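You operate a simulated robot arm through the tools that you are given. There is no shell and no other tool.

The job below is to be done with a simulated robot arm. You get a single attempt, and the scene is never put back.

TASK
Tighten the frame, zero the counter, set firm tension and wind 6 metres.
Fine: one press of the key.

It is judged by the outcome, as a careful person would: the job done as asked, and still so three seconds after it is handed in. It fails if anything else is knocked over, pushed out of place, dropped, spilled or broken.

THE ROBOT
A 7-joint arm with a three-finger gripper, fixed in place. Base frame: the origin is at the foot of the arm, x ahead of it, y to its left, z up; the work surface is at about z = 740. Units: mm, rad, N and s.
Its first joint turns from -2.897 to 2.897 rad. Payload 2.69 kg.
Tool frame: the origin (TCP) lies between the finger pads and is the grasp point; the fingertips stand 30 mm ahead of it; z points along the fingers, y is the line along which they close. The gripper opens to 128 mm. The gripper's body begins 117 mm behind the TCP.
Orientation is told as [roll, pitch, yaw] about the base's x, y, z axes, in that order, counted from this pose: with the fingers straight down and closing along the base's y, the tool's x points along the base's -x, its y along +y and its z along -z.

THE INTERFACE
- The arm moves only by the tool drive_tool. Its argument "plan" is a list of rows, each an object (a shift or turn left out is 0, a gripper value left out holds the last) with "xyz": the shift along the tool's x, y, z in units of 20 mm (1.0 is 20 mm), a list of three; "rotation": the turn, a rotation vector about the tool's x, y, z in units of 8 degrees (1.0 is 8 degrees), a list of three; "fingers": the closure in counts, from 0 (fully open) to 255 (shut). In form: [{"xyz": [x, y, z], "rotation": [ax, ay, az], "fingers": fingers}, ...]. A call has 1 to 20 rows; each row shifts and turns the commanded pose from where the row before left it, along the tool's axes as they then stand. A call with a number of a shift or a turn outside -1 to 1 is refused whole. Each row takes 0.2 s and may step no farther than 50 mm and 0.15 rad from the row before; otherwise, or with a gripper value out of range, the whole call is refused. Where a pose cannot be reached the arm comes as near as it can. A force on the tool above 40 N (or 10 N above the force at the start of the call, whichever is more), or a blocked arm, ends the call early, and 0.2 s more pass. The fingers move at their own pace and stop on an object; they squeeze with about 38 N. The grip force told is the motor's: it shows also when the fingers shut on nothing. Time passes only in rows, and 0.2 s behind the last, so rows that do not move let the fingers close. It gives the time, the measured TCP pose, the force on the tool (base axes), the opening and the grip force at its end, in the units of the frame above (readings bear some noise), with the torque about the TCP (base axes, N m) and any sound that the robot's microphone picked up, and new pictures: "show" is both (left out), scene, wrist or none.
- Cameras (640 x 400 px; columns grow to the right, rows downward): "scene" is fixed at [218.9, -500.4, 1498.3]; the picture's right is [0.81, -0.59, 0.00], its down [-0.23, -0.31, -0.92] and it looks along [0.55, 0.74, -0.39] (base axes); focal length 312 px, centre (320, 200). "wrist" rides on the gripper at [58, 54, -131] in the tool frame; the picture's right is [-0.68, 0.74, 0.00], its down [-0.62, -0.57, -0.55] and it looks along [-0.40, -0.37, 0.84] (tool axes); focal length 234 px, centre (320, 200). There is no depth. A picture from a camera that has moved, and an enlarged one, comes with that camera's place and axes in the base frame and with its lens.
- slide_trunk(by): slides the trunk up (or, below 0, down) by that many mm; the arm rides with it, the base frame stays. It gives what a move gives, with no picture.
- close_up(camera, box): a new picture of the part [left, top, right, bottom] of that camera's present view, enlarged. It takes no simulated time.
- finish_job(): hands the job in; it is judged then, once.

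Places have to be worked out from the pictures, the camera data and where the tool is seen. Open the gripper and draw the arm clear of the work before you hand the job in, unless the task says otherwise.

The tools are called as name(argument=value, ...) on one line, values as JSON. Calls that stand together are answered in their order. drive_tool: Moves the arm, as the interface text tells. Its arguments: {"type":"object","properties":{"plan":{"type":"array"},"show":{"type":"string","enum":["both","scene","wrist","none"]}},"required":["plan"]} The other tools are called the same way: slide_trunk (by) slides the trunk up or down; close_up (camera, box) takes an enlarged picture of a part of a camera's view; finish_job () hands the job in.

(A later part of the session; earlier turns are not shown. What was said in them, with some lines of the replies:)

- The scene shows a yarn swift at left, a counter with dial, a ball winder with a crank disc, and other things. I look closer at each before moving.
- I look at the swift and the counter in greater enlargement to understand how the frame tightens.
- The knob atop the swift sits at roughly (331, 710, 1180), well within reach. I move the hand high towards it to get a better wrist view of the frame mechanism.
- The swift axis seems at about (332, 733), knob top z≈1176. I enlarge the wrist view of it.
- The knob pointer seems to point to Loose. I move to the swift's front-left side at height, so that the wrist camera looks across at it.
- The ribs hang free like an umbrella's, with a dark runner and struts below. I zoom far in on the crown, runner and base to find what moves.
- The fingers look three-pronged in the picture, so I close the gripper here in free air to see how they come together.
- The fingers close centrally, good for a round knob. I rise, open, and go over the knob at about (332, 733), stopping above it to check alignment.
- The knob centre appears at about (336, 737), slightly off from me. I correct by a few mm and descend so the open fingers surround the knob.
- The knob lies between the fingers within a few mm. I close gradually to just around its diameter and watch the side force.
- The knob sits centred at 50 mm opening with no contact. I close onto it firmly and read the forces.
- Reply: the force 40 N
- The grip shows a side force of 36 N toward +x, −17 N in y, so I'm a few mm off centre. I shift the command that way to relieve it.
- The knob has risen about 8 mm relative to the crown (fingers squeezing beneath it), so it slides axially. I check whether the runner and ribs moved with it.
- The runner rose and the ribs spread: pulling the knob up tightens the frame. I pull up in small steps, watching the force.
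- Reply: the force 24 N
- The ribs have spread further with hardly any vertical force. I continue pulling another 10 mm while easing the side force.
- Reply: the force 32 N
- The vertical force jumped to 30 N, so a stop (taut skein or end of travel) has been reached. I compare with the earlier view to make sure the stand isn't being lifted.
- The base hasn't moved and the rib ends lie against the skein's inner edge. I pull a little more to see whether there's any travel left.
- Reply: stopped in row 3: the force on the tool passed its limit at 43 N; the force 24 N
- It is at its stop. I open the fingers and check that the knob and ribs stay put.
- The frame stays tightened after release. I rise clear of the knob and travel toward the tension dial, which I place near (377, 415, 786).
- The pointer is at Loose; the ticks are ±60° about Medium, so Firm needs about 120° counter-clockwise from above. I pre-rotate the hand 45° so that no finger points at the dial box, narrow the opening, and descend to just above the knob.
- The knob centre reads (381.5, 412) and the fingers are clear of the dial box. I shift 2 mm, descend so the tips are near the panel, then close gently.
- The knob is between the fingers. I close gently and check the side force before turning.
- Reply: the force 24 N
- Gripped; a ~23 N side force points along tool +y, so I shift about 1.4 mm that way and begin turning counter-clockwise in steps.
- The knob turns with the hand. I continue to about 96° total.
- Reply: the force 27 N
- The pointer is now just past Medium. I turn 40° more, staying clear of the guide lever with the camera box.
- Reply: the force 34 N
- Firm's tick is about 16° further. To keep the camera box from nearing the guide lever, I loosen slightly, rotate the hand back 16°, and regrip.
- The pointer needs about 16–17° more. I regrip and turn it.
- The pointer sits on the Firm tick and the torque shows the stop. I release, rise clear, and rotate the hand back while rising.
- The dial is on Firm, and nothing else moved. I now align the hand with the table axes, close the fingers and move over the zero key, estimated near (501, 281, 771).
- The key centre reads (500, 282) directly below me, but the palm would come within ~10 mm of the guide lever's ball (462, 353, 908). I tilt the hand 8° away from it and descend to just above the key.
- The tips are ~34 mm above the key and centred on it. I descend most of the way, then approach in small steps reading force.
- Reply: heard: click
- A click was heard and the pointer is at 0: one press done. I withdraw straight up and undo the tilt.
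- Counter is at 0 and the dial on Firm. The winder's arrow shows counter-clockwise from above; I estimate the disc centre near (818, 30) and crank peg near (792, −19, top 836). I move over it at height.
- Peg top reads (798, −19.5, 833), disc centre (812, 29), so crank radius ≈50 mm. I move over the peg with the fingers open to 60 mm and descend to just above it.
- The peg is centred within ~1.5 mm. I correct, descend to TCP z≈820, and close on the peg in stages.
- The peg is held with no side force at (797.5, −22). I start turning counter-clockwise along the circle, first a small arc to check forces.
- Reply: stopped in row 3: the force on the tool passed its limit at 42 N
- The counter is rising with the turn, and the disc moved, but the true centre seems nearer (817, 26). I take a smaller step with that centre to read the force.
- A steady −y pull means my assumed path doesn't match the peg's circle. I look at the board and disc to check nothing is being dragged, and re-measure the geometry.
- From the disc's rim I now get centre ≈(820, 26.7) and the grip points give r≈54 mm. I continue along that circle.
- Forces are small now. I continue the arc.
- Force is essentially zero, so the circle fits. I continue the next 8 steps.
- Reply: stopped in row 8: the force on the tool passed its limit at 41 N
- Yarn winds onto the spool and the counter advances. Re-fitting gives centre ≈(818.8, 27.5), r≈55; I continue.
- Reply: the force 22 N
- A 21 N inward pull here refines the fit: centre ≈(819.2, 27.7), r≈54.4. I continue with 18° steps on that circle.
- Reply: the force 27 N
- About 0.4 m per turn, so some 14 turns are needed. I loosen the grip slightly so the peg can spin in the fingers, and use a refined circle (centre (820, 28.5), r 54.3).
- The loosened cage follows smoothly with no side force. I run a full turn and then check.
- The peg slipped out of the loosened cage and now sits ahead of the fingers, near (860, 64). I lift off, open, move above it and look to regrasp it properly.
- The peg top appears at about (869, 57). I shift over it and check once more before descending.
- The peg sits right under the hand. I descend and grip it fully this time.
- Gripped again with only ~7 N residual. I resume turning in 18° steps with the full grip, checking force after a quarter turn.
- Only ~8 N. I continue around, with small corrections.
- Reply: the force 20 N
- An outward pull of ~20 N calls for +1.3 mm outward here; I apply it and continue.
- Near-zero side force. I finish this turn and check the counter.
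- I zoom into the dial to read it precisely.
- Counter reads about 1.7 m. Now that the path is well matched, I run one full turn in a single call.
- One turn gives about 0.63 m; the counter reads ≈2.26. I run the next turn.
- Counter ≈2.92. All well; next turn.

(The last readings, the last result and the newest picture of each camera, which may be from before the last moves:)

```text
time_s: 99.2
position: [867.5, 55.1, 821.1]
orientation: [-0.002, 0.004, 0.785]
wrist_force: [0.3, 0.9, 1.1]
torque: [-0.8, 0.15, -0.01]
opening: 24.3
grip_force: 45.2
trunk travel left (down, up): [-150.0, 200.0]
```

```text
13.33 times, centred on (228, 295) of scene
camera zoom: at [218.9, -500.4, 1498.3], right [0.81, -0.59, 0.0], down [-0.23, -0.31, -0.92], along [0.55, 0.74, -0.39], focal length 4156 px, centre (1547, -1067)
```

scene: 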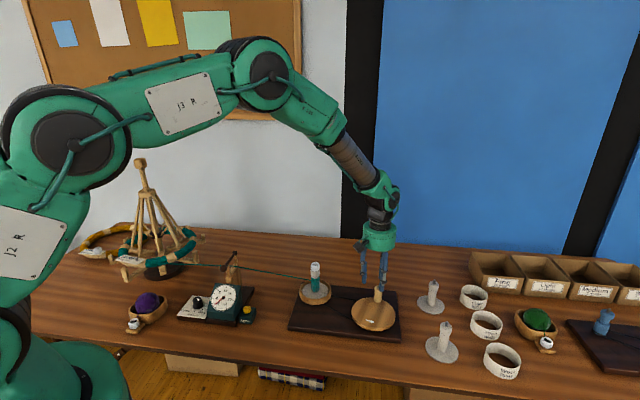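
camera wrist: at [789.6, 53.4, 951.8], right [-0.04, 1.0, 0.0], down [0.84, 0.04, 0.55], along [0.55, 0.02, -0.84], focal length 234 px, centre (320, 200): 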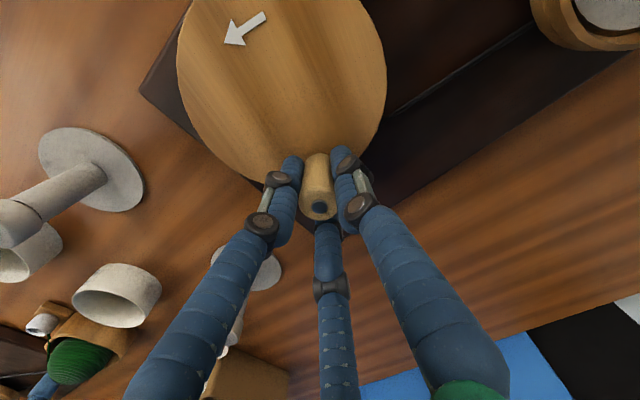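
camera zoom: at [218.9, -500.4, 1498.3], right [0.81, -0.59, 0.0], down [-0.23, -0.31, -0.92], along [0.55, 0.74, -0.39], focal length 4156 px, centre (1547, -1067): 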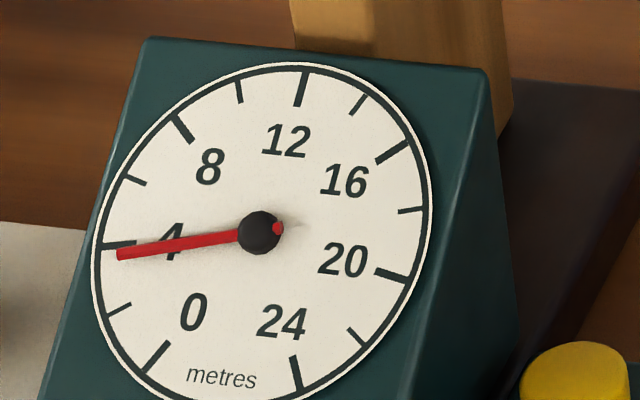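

Counter ≈3.65. Next turn.

drive_tool(plan=[{"xyz": [-0.097, 0.848, 0]}, {"xyz": [0.17, 0.836, 0]}, {"xyz": [0.42, 0.742, 0]}, {"xyz": [0.629, 0.576, 0]}, {"xyz": [0.776, 0.354, 0]}, {"xyz": [0.848, 0.097, 0]}, {"xyz": [0.836, -0.17, 0]}, {"xyz": [0.742, -0.42, 0]}, {"xyz": [0.576, -0.629, 0]}, {"xyz": [0.354, -0.776, 0]}, {"xyz": [0.097, -0.848, 0]}, {"xyz": [-0.17, -0.836, 0]}, {"xyz": [-0.42, -0.742, 0]}, {"xyz": [-0.629, -0.576, 0]}, {"xyz": [-0.776, -0.354, 0]}, {"xyz": [-0.848, -0.097, 0]}, {"xyz": [-0.836, 0.17, 0]}, {"xyz": [-0.742, 0.42, 0]}, {"xyz": [-0.576, 0.629, 0]}, {"xyz": [-0.354, 0.776, 0]}], show="none")

close_up(camera="scene", box=[208, 280, 248, 310])

close_up(camera="scene", box=[80, 150, 430, 370])

```text
time_s: 103.3
position: [867.3, 55.8, 819.9]
orientation: [-0.005, 0.003, 0.785]
wrist_force: [9.0, 6.0, 1.4]
torque: [-0.61, -0.09, 0.02]
opening: 24.3
grip_force: 45.0
trunk travel left (down, up): [-150.0, 200.0]
```

```text
13.33 times, centred on (228, 295) of scene
camera zoom: at [218.9, -500.4, 1498.3], right [0.81, -0.59, 0.0], down [-0.23, -0.31, -0.92], along [0.55, 0.74, -0.39], focal length 4156 px, centre (1547, -1067)
```

zoom: 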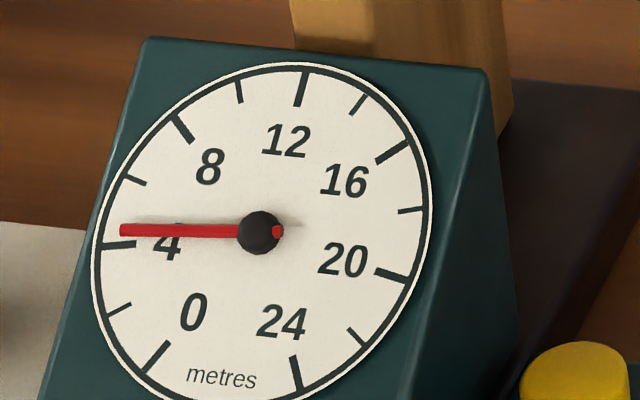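

```text
1.82 times, centred on (255, 260) of scene
camera zoom: at [218.9, -500.4, 1498.3], right [0.81, -0.59, 0.0], down [-0.23, -0.31, -0.92], along [0.55, 0.74, -0.39], focal length 567 px, centre (438, 91)
```

zoom: 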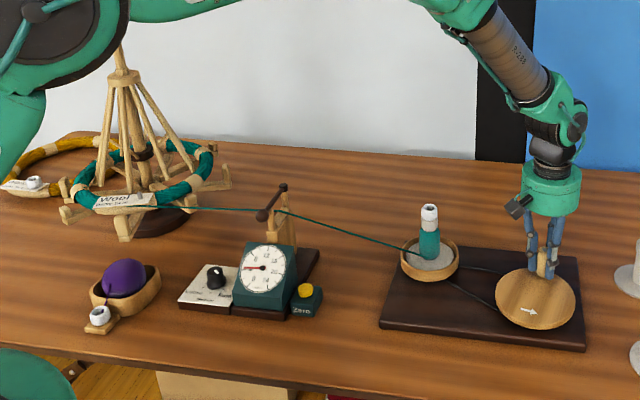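

Counter ≈4.4. Another full turn, then I fine-tune.

drive_tool(plan=[{"xyz": [-0.097, 0.848, 0]}, {"xyz": [0.17, 0.836, 0]}, {"xyz": [0.42, 0.742, 0]}, {"xyz": [0.629, 0.576, 0]}, {"xyz": [0.776, 0.354, 0]}, {"xyz": [0.848, 0.097, 0]}, {"xyz": [0.836, -0.17, 0]}, {"xyz": [0.742, -0.42, 0]}, {"xyz": [0.576, -0.629, 0]}, {"xyz": [0.354, -0.776, 0]}, {"xyz": [0.097, -0.848, 0]}, {"xyz": [-0.17, -0.836, 0]}, {"xyz": [-0.42, -0.742, 0]}, {"xyz": [-0.629, -0.576, 0]}, {"xyz": [-0.776, -0.354, 0]}, {"xyz": [-0.848, -0.097, 0]}, {"xyz": [-0.836, 0.17, 0]}, {"xyz": [-0.742, 0.42, 0]}, {"xyz": [-0.576, 0.629, 0]}, {"xyz": [-0.354, 0.776, 0]}], show="none")

close_up(camera="scene", box=[208, 280, 248, 310])

```text
time_s: 107.5
position: [868.4, 57.7, 820.0]
orientation: [-0.003, 0.003, 0.784]
wrist_force: [1.5, 2.1, 0.0]
torque: [-0.69, 0.16, 0.01]
opening: 24.1
grip_force: 44.7
trunk travel left (down, up): [-150.0, 200.0]
```

```text
13.33 times, centred on (228, 295) of scene
camera zoom: at [218.9, -500.4, 1498.3], right [0.81, -0.59, 0.0], down [-0.23, -0.31, -0.92], along [0.55, 0.74, -0.39], focal length 4156 px, centre (1547, -1067)
```

zoom: 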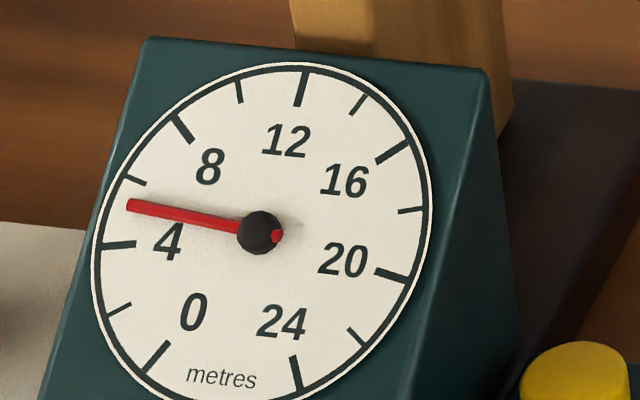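

Counter ≈5.2, so about one more turn. I run 0.9 turn and read again.

drive_tool(plan=[{"xyz": [-0.097, 0.848, 0]}, {"xyz": [0.17, 0.836, 0]}, {"xyz": [0.42, 0.742, 0]}, {"xyz": [0.629, 0.576, 0]}, {"xyz": [0.776, 0.354, 0]}, {"xyz": [0.848, 0.097, 0]}, {"xyz": [0.836, -0.17, 0]}, {"xyz": [0.742, -0.42, 0]}, {"xyz": [0.576, -0.629, 0]}, {"xyz": [0.354, -0.776, 0]}, {"xyz": [0.097, -0.848, 0]}, {"xyz": [-0.17, -0.836, 0]}, {"xyz": [-0.42, -0.742, 0]}, {"xyz": [-0.629, -0.576, 0]}, {"xyz": [-0.776, -0.354, 0]}, {"xyz": [-0.848, -0.097, 0]}, {"xyz": [-0.836, 0.17, 0]}, {"xyz": [-0.742, 0.42, 0]}, {"xyz": [0, 0, 0]}], show="none")

close_up(camera="scene", box=[208, 280, 248, 310])

close_up(camera="scene", box=[211, 284, 231, 300])

```text
time_s: 111.5
position: [875.1, 22.5, 820.8]
orientation: [-0.005, 0.001, 0.785]
wrist_force: [8.5, -0.6, -3.6]
torque: [-0.05, -0.34, -0.02]
opening: 24.2
grip_force: 45.1
trunk travel left (down, up): [-150.0, 200.0]
```

```text
13.33 times, centred on (228, 295) of scene
camera zoom: at [218.9, -500.4, 1498.3], right [0.81, -0.59, 0.0], down [-0.23, -0.31, -0.92], along [0.55, 0.74, -0.39], focal length 4156 px, centre (1547, -1067)
```

zoom: 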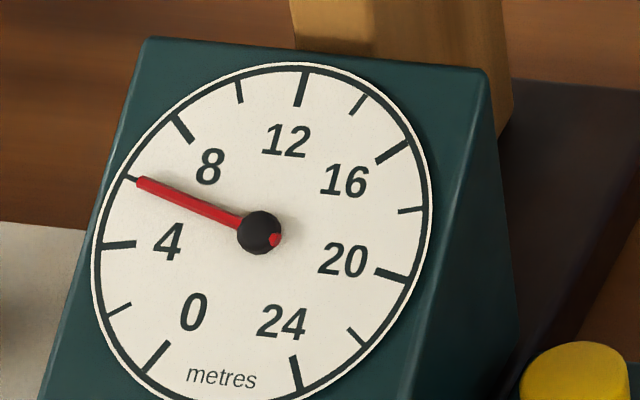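

```text
16.00 times, centred on (221, 292) of scene
camera zoom: at [218.9, -500.4, 1498.3], right [0.81, -0.59, 0.0], down [-0.23, -0.31, -0.92], along [0.55, 0.74, -0.39], focal length 4988 px, centre (1904, -1272)
```

zoom: 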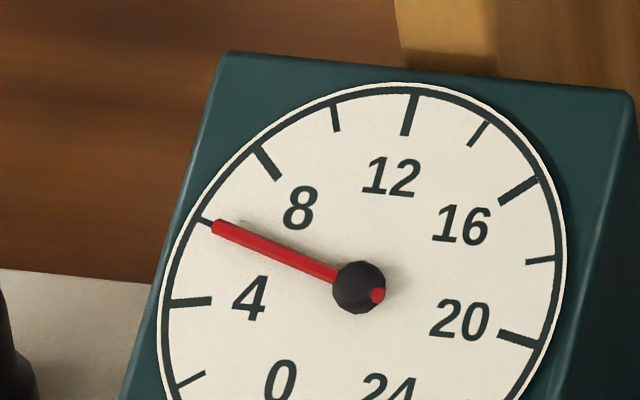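

The pointer lies right on the 6 m tick. I release the peg gently and recheck the reading.

drive_tool(plan=[{"fingers": 200}, {"fingers": 180}, {"fingers": 150}, {"fingers": 130}, {"xyz": [0, 0, 0]}], show="wrist")

close_up(camera="scene", box=[208, 280, 248, 310])

close_up(camera="scene", box=[190, 220, 430, 370])

```text
time_s: 112.8
position: [873.6, 22.3, 820.0]
orientation: [-0.003, 0.003, 0.786]
wrist_force: [0.6, -1.1, 0.3]
torque: [-0.03, -0.03, 0.01]
opening: 62.8
grip_force: 0.0
trunk travel left (down, up): [-150.0, 200.0]
camera wrist: at [795.0, 20.2, 951.8], right [-0.04, 1.0, 0.0], down [0.84, 0.04, 0.55], along [0.55, 0.02, -0.84], focal length 234 px, centre (320, 200)
```

wrist: 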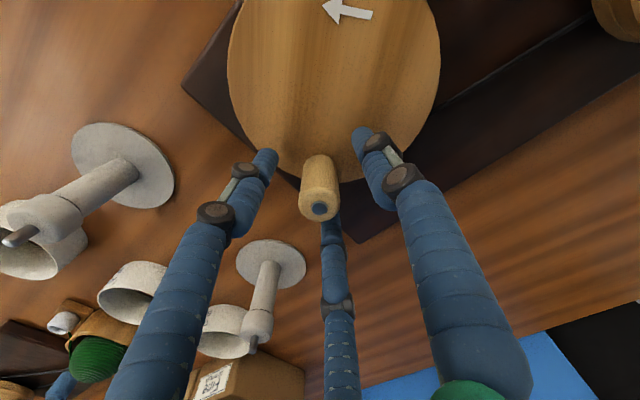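

```text
13.33 times, centred on (228, 295) of scene
camera zoom: at [218.9, -500.4, 1498.3], right [0.81, -0.59, 0.0], down [-0.23, -0.31, -0.92], along [0.55, 0.74, -0.39], focal length 4156 px, centre (1547, -1067)
```

zoom: 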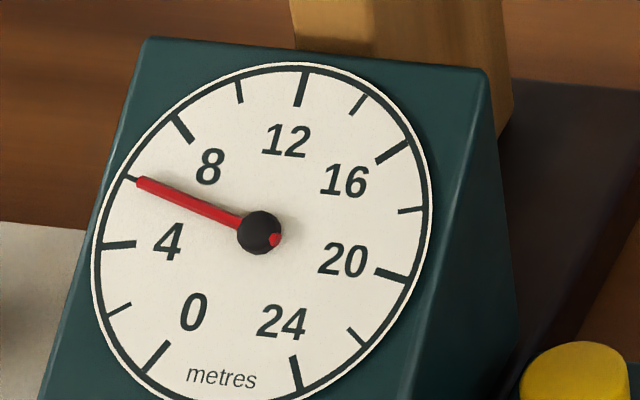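

```text
2.67 times, centred on (310, 295) of scene
camera zoom: at [218.9, -500.4, 1498.3], right [0.81, -0.59, 0.0], down [-0.23, -0.31, -0.92], along [0.55, 0.74, -0.39], focal length 831 px, centre (347, -53)
```

zoom: 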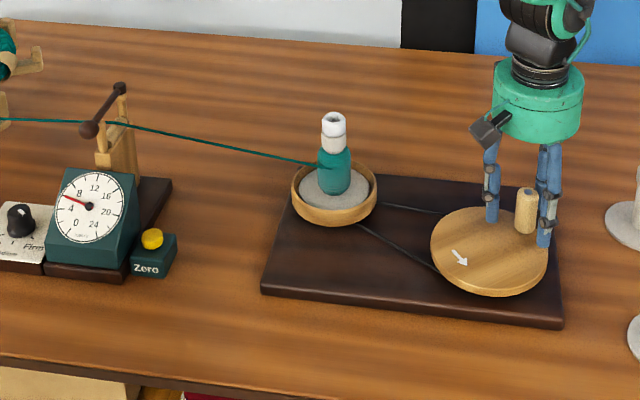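

The reading holds at 6 after release. I lift straight up clear of the winder, then move back toward the dial to verify it from a second viewpoint.

drive_tool(plan=[{"xyz": [0, 0, -1]}, {"xyz": [0, 0, -1]}, {"xyz": [0, 0, -1]}, {"xyz": [0, 0, -1]}, {"xyz": [0, 0, -1]}, {"xyz": [0, 0, -1]}, {"xyz": [0, 0, -1]}, {"xyz": [0, 0, -1]}, {"xyz": [0, 0, -1]}, {"xyz": [0, 0, -1]}, {"xyz": [0, 0, -1]}, {"xyz": [0, 0, -1]}, {"xyz": [0, 0, -1]}, {"xyz": [0, 0, -1]}], show="none")

drive_tool(plan=[{"xyz": [0.178, 0.989, 0]}, {"xyz": [0.178, 0.989, 0]}, {"xyz": [0.178, 0.989, 0]}, {"xyz": [0.178, 0.989, 0]}, {"xyz": [0.178, 0.989, 0]}, {"xyz": [0.178, 0.989, 0]}, {"xyz": [0.178, 0.989, 0]}, {"xyz": [0.178, 0.989, 0]}, {"xyz": [0.178, 0.989, 0]}, {"xyz": [0.178, 0.989, 0]}, {"xyz": [0.178, 0.989, 0]}, {"xyz": [0.178, 0.989, 0]}, {"xyz": [0.178, 0.989, 0]}, {"xyz": [0.178, 0.989, 0]}, {"xyz": [0.178, 0.989, 0]}, {"xyz": [0.178, 0.989, 0]}, {"xyz": [0.178, 0.989, 0]}, {"xyz": [0.178, 0.989, 0], "fingers": 0}])

```text
time_s: 115.8
position: [873.8, 22.2, 1100.3]
orientation: [-0.001, 0.003, 0.786]
wrist_force: [1.4, 0.5, 0.2]
torque: [-0.02, 0.04, -0.02]
opening: 62.9
grip_force: 0.1
trunk travel left (down, up): [-150.0, 200.0]
```

```text
time_s: 119.5
position: [577.5, 229.6, 1100.3]
orientation: [-0.005, 0.003, 0.787]
wrist_force: [0.1, 0.8, 0.6]
torque: [-0.02, 0.07, 0.0]
opening: 127.9
grip_force: 0.2
trunk travel left (down, up): [-150.0, 200.0]
camera wrist: at [497.9, 226.7, 1231.1], right [-0.04, 1.0, 0.0], down [0.84, 0.04, 0.55], along [0.55, 0.02, -0.84], focal length 234 px, centre (320, 200)
```

scene: 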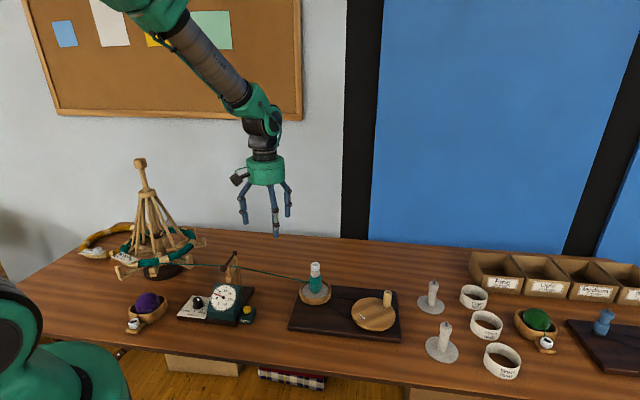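
wrist: 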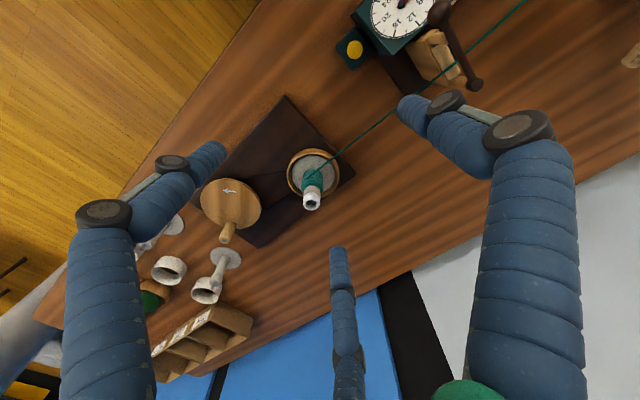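

The dial is just out of the frame; I shift 80 mm back and zoom in for a verification.

drive_tool(plan=[{"xyz": [0.7, 0.7, 0]}, {"xyz": [0.7, 0.7, 0]}, {"xyz": [0.7, 0.7, 0]}, {"xyz": [0.7, 0.7, 0]}, {"xyz": [0.7, 0.7, 0]}, {"xyz": [0, 0, 0]}], show="wrist")

close_up(camera="wrist", box=[352, 20, 432, 80])

close_up(camera="scene", box=[212, 282, 240, 306])

close_up(camera="scene", box=[80, 150, 280, 290])

```text
time_s: 121.0
position: [476.8, 230.0, 1101.6]
orientation: [-0.004, 0.003, 0.787]
wrist_force: [-1.0, 0.2, 0.8]
torque: [0.01, -0.06, -0.02]
opening: 128.1
grip_force: 0.1
trunk travel left (down, up): [-150.0, 200.0]
camera wrist: at [398.0, 227.3, 1231.4], right [-0.04, 1.0, 0.0], down [0.83, 0.04, 0.55], along [0.55, 0.02, -0.84], focal length 234 px, centre (320, 200)
```

wrist: 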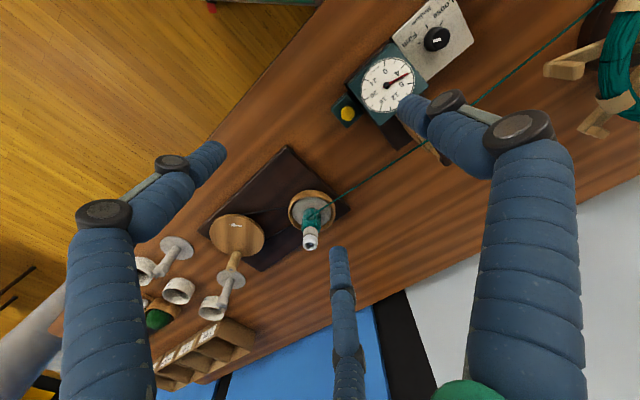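

```text
6.67 times, centred on (392, 50) of wrist
camera zoom: at [398.0, 227.3, 1231.4], right [-0.04, 1.0, 0.0], down [0.83, 0.04, 0.55], along [0.55, 0.02, -0.84], focal length 1561 px, centre (-160, 1200)
```

zoom: 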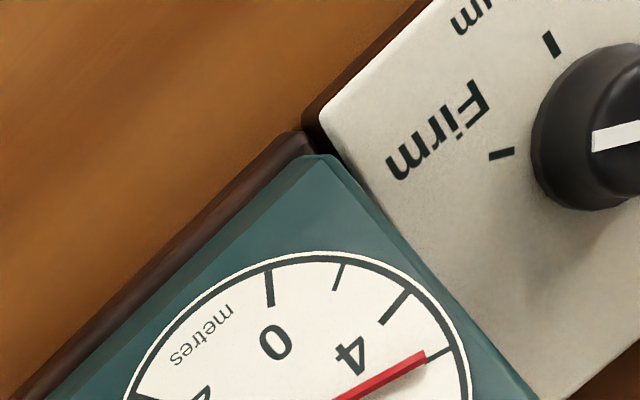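

```text
16.00 times, centred on (226, 294) of scene
camera zoom: at [218.9, -500.4, 1498.3], right [0.81, -0.59, 0.0], down [-0.23, -0.31, -0.92], along [0.55, 0.74, -0.39], focal length 4988 px, centre (1824, -1304)
```

zoom: 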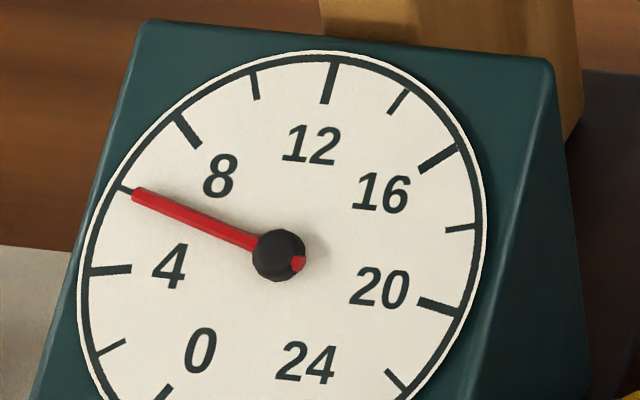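

```text
2.86 times, centred on (180, 220) of scene
camera zoom: at [218.9, -500.4, 1498.3], right [0.81, -0.59, 0.0], down [-0.23, -0.31, -0.92], along [0.55, 0.74, -0.39], focal length 891 px, centre (720, 143)
```

zoom: 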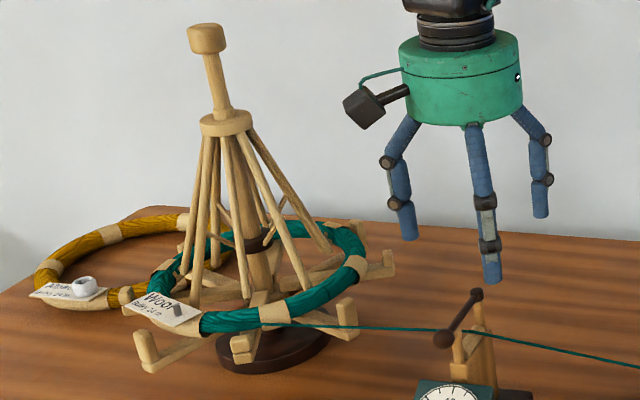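

Scene reads on the tick, but accounting for the raised pointer it might be about 5.9. I take a full-dial view from the wrist camera to judge more precisely.

close_up(camera="wrist", box=[352, 50, 424, 118])

close_up(camera="scene", box=[206, 278, 250, 312])

```text
5.88 times, centred on (388, 84) of wrist
camera zoom: at [398.0, 227.3, 1231.4], right [-0.04, 1.0, 0.0], down [0.83, 0.04, 0.55], along [0.55, 0.02, -0.84], focal length 1378 px, centre (-80, 882)
```

zoom: 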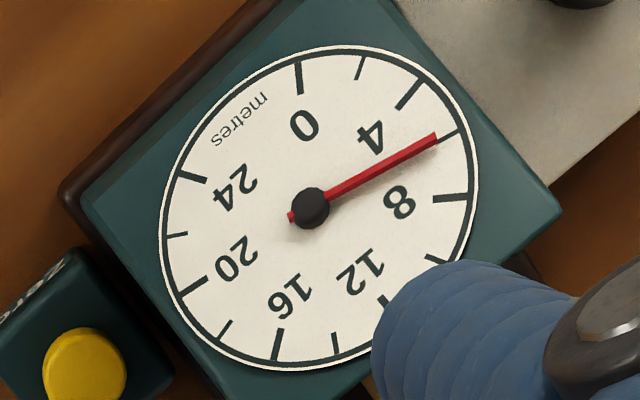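

```text
11.76 times, centred on (228, 295) of scene
camera zoom: at [218.9, -500.4, 1498.3], right [0.81, -0.59, 0.0], down [-0.23, -0.31, -0.92], along [0.55, 0.74, -0.39], focal length 3668 px, centre (1402, -918)
```

zoom: 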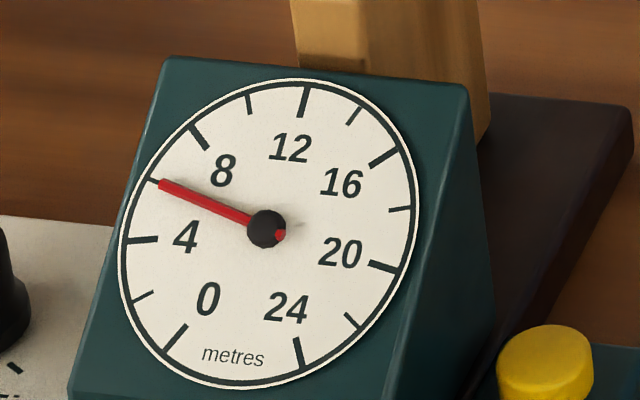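

Fitting the dial ticks in both views suggests about 5.9 m, slightly short. I return to the peg (at about (874, 22)) for a small final nudge of the crank.

drive_tool(plan=[{"xyz": [-0.3045, -0.972, 0]}, {"xyz": [-0.3045, -0.972, 0]}, {"xyz": [-0.3045, -0.972, 0]}, {"xyz": [-0.3045, -0.972, 0]}, {"xyz": [-0.3045, -0.972, 0]}, {"xyz": [-0.3045, -0.972, 0]}, {"xyz": [-0.3045, -0.972, 0]}, {"xyz": [-0.3045, -0.972, 0]}, {"xyz": [-0.3045, -0.972, 0]}, {"xyz": [-0.3045, -0.972, 0]}, {"xyz": [-0.3045, -0.972, 0]}, {"xyz": [-0.3045, -0.972, 0]}, {"xyz": [-0.3045, -0.972, 0]}, {"xyz": [-0.3045, -0.972, 0]}, {"xyz": [-0.3045, -0.972, 0]}, {"xyz": [-0.3045, -0.972, 0]}, {"xyz": [-0.3045, -0.972, 0]}, {"xyz": [-0.3045, -0.972, 0]}, {"xyz": [-0.3045, -0.972, 0]}, {"xyz": [-0.3045, -0.972, 0], "fingers": 130}], show="none")

drive_tool(plan=[{"xyz": [-0.3045, -0.972, 0]}, {"xyz": [-0.3045, -0.972, 0]}, {"xyz": [0, 0, 1]}, {"xyz": [0, 0, 1]}, {"xyz": [0, 0, 1]}, {"xyz": [0, 0, 1]}, {"xyz": [0, 0, 1]}, {"xyz": [0, 0, 1]}, {"xyz": [0, 0, 1]}, {"xyz": [0, 0, 1]}, {"xyz": [0, 0, 1]}, {"xyz": [0, 0, 1]}, {"xyz": [0, 0, 1]}, {"xyz": [0, 0, 0.3]}, {"xyz": [0, 0, 0]}], show="none")

close_up(camera="wrist", box=[240, 80, 400, 220])

```text
time_s: 125.2
position: [837.1, 40.9, 1100.7]
orientation: [-0.003, 0.003, 0.784]
wrist_force: [-0.2, -0.2, 0.0]
torque: [-0.02, 0.01, 0.01]
opening: 62.4
grip_force: 0.0
trunk travel left (down, up): [-150.0, 200.0]
```

```text
time_s: 128.3
position: [874.0, 22.7, 875.7]
orientation: [-0.004, 0.003, 0.787]
wrist_force: [-0.6, 0.5, 0.0]
torque: [0.01, 0.0, 0.0]
opening: 62.6
grip_force: 0.1
trunk travel left (down, up): [-150.0, 200.0]
```

```text
2.86 times, centred on (320, 150) of wrist
camera zoom: at [794.8, 19.8, 1005.8], right [-0.04, 1.0, 0.0], down [0.84, 0.04, 0.55], along [0.55, 0.02, -0.84], focal length 669 px, centre (320, 343)
```

zoom: 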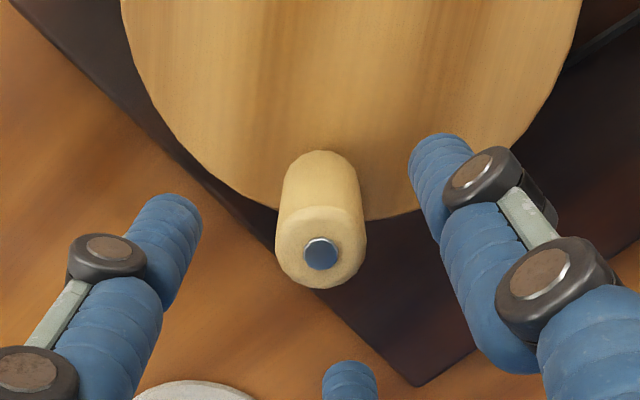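

The peg is centred beneath the fingers as before. I descend and grip.

drive_tool(plan=[{"xyz": [0, 0, 1]}, {"xyz": [0, 0, 1]}, {"xyz": [0, 0, 0.75]}, {"fingers": 170}, {"fingers": 190}, {"fingers": 205}, {"fingers": 255}, {"fingers": 255}], show="none")

close_up(camera="scene", box=[206, 278, 250, 312])

```text
time_s: 130.2
position: [874.5, 21.7, 820.2]
orientation: [-0.003, 0.003, 0.785]
wrist_force: [3.8, 0.2, -2.3]
torque: [-0.05, -0.19, -0.01]
opening: 24.4
grip_force: 44.7
trunk travel left (down, up): [-150.0, 200.0]
```

```text
11.76 times, centred on (228, 295) of scene
camera zoom: at [218.9, -500.4, 1498.3], right [0.81, -0.59, 0.0], down [-0.23, -0.31, -0.92], along [0.55, 0.74, -0.39], focal length 3668 px, centre (1402, -918)
```

zoom: 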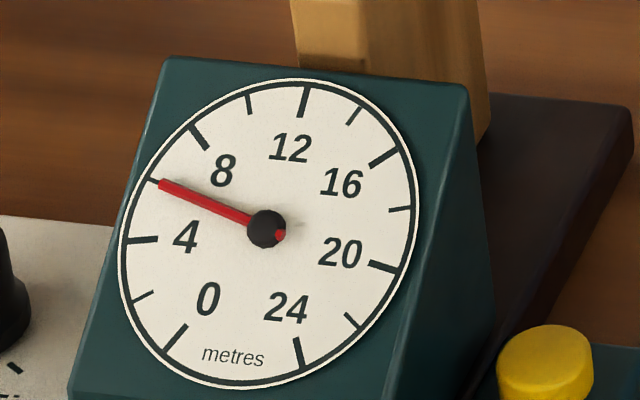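

I turn the crank 50° further (≈0.1 m) and read the dial.

drive_tool(plan=[{"xyz": [-0.541, 0.576, 0]}, {"xyz": [-0.352, 0.707, 0]}, {"xyz": [-0.134, 0.778, 0]}, {"xyz": [0, 0, 0]}], show="none")

close_up(camera="scene", box=[206, 278, 250, 312])

close_up(camera="scene", box=[212, 282, 240, 306])

```text
time_s: 131.2
position: [859.6, 65.7, 820.0]
orientation: [-0.005, 0.004, 0.786]
wrist_force: [9.2, 9.3, -4.4]
torque: [0.28, -0.15, -0.02]
opening: 24.1
grip_force: 45.0
trunk travel left (down, up): [-150.0, 200.0]
```

```text
11.76 times, centred on (228, 295) of scene
camera zoom: at [218.9, -500.4, 1498.3], right [0.81, -0.59, 0.0], down [-0.23, -0.31, -0.92], along [0.55, 0.74, -0.39], focal length 3668 px, centre (1402, -918)
```

zoom: 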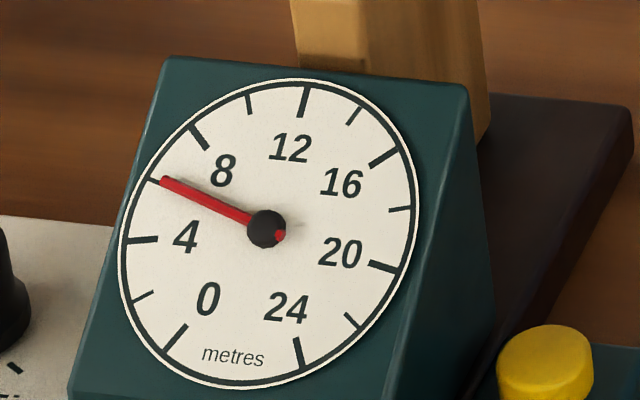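

```text
16.00 times, centred on (226, 294) of scene
camera zoom: at [218.9, -500.4, 1498.3], right [0.81, -0.59, 0.0], down [-0.23, -0.31, -0.92], along [0.55, 0.74, -0.39], focal length 4988 px, centre (1824, -1304)
```

zoom: 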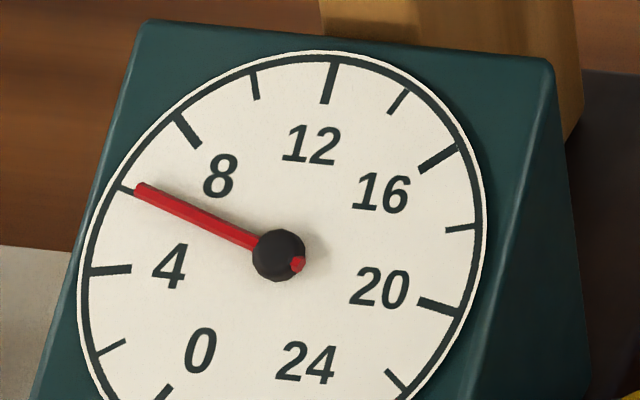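

The pointer now runs parallel to the 6 m tick (angle ≈25°, as the tick fit predicts). I release the peg gently and lift straight up.

drive_tool(plan=[{"fingers": 200}, {"fingers": 180}, {"fingers": 150}, {"fingers": 130}, {"xyz": [0, 0, 0]}, {"xyz": [0, 0, -1]}, {"xyz": [0, 0, -1]}, {"xyz": [0, 0, -1]}, {"xyz": [0, 0, -1]}, {"xyz": [0, 0, -1]}, {"xyz": [0, 0, -1]}, {"xyz": [0, 0, -1]}, {"xyz": [0, 0, -1]}, {"xyz": [0, 0, -1]}, {"xyz": [0, 0, -1]}, {"xyz": [0, 0, -1]}, {"xyz": [0, 0, -1]}, {"xyz": [0, 0, -1]}, {"xyz": [0, 0, -1]}], show="none")

drive_tool(plan=[{"xyz": [0.3045, 0.972, -0.5]}, {"xyz": [0.3045, 0.972, -0.5]}, {"xyz": [0.3045, 0.972, -0.5]}, {"xyz": [0.3045, 0.972, -0.5]}, {"xyz": [0.3045, 0.972, -0.5]}, {"xyz": [0.3045, 0.972, -0.5]}, {"xyz": [0.3045, 0.972, -0.5]}, {"xyz": [0.3045, 0.972, -0.5]}, {"xyz": [0.3045, 0.972, -0.5]}, {"xyz": [0.3045, 0.972, -0.5]}, {"xyz": [0.3045, 0.972, -0.5]}, {"xyz": [0.3045, 0.972, -0.5]}, {"xyz": [0.3045, 0.972, -0.5]}, {"xyz": [0.3045, 0.972, -0.5]}, {"xyz": [0.3045, 0.972, -0.5]}, {"xyz": [0.3045, 0.972, -0.5], "fingers": 0}, {"xyz": [0, 0, 0]}])

close_up(camera="scene", box=[206, 278, 250, 312])

close_up(camera="scene", box=[70, 150, 420, 370])

close_up(camera="scene", box=[90, 130, 202, 200])

```text
time_s: 135.2
position: [859.7, 66.5, 1100.5]
orientation: [-0.004, 0.004, 0.785]
wrist_force: [-0.6, 0.0, 0.2]
torque: [0.01, 0.01, 0.04]
opening: 62.7
grip_force: 0.1
trunk travel left (down, up): [-150.0, 200.0]
```

```text
time_s: 138.8
position: [569.4, 217.1, 1260.4]
orientation: [-0.003, 0.003, 0.785]
wrist_force: [0.0, 0.1, 0.7]
torque: [-0.02, -0.03, 0.01]
opening: 128.0
grip_force: 0.1
trunk travel left (down, up): [-150.0, 200.0]
camera wrist: at [491.0, 215.4, 1389.9], right [-0.04, 1.0, 0.0], down [0.84, 0.04, 0.55], along [0.55, 0.02, -0.84], focal length 234 px, centre (320, 200)
```

scene: 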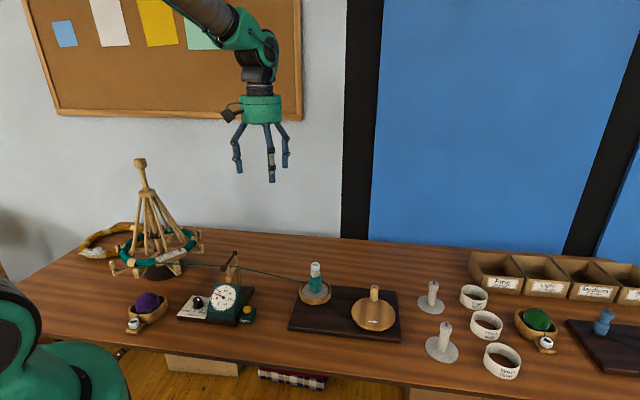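
wrist: 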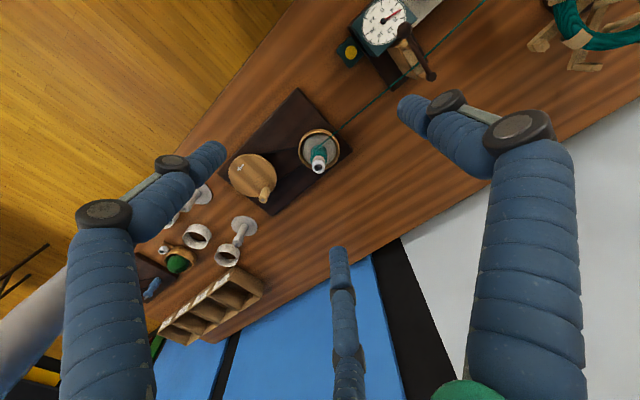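

```text
11.76 times, centred on (228, 295) of scene
camera zoom: at [218.9, -500.4, 1498.3], right [0.81, -0.59, 0.0], down [-0.23, -0.31, -0.92], along [0.55, 0.74, -0.39], focal length 3668 px, centre (1402, -918)
```

zoom: 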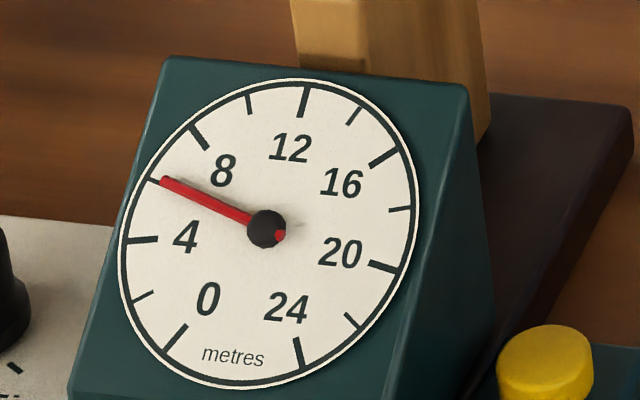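

```text
1.82 times, centred on (245, 260) of scene
camera zoom: at [218.9, -500.4, 1498.3], right [0.81, -0.59, 0.0], down [-0.23, -0.31, -0.92], along [0.55, 0.74, -0.39], focal length 567 px, centre (456, 91)
```

zoom: 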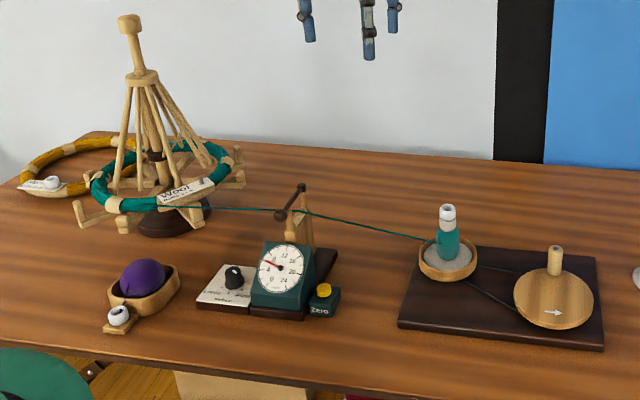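

```text
5.71 times, centred on (146, 165) of scene
camera zoom: at [218.9, -500.4, 1498.3], right [0.81, -0.59, 0.0], down [-0.23, -0.31, -0.92], along [0.55, 0.74, -0.39], focal length 1781 px, centre (1314, 400)
```

zoom: 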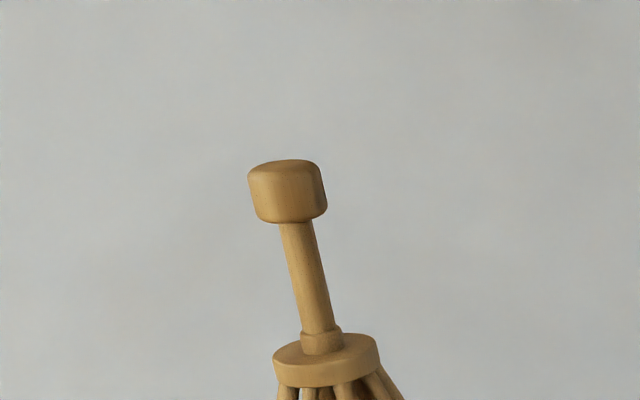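

The frame knob is still raised, the tension dial is on Firm, and the zero key was pressed once. The counter holds at 6 m, everything else is in place, and the open hand is clear of the work. I hand the job in.

finish_job()

```text
The job is handed in.
```

The job is handed in. The frame is tightened, the counter was zeroed, the tension is on Firm, and about 6 metres are wound. The hand-in gave no verdict.

- **Frame:** I pulled the top knob up to its stop. The ribs spread out to the skein and were still holding at the end.
- **Tension:** I turned the dial from Loose to the Firm mark, where it reached its stop.
- **Counter:** I pressed the zero key once. It clicked and the pointer went to 0.
- **Winding:** The first pass stopped slightly short, at about 5.9 m, so I gave the crank another 50° or so. The pointer then lay along the 6 m mark and stayed there after I let go. I'd put the reading within about 0.1 m.

Early in the winding I loosened the grip too much and the crank peg slipped out of the fingers. I took hold of it again and carried on. I saw nothing knocked over or pushed out of place. The hand is open and clear of the work.
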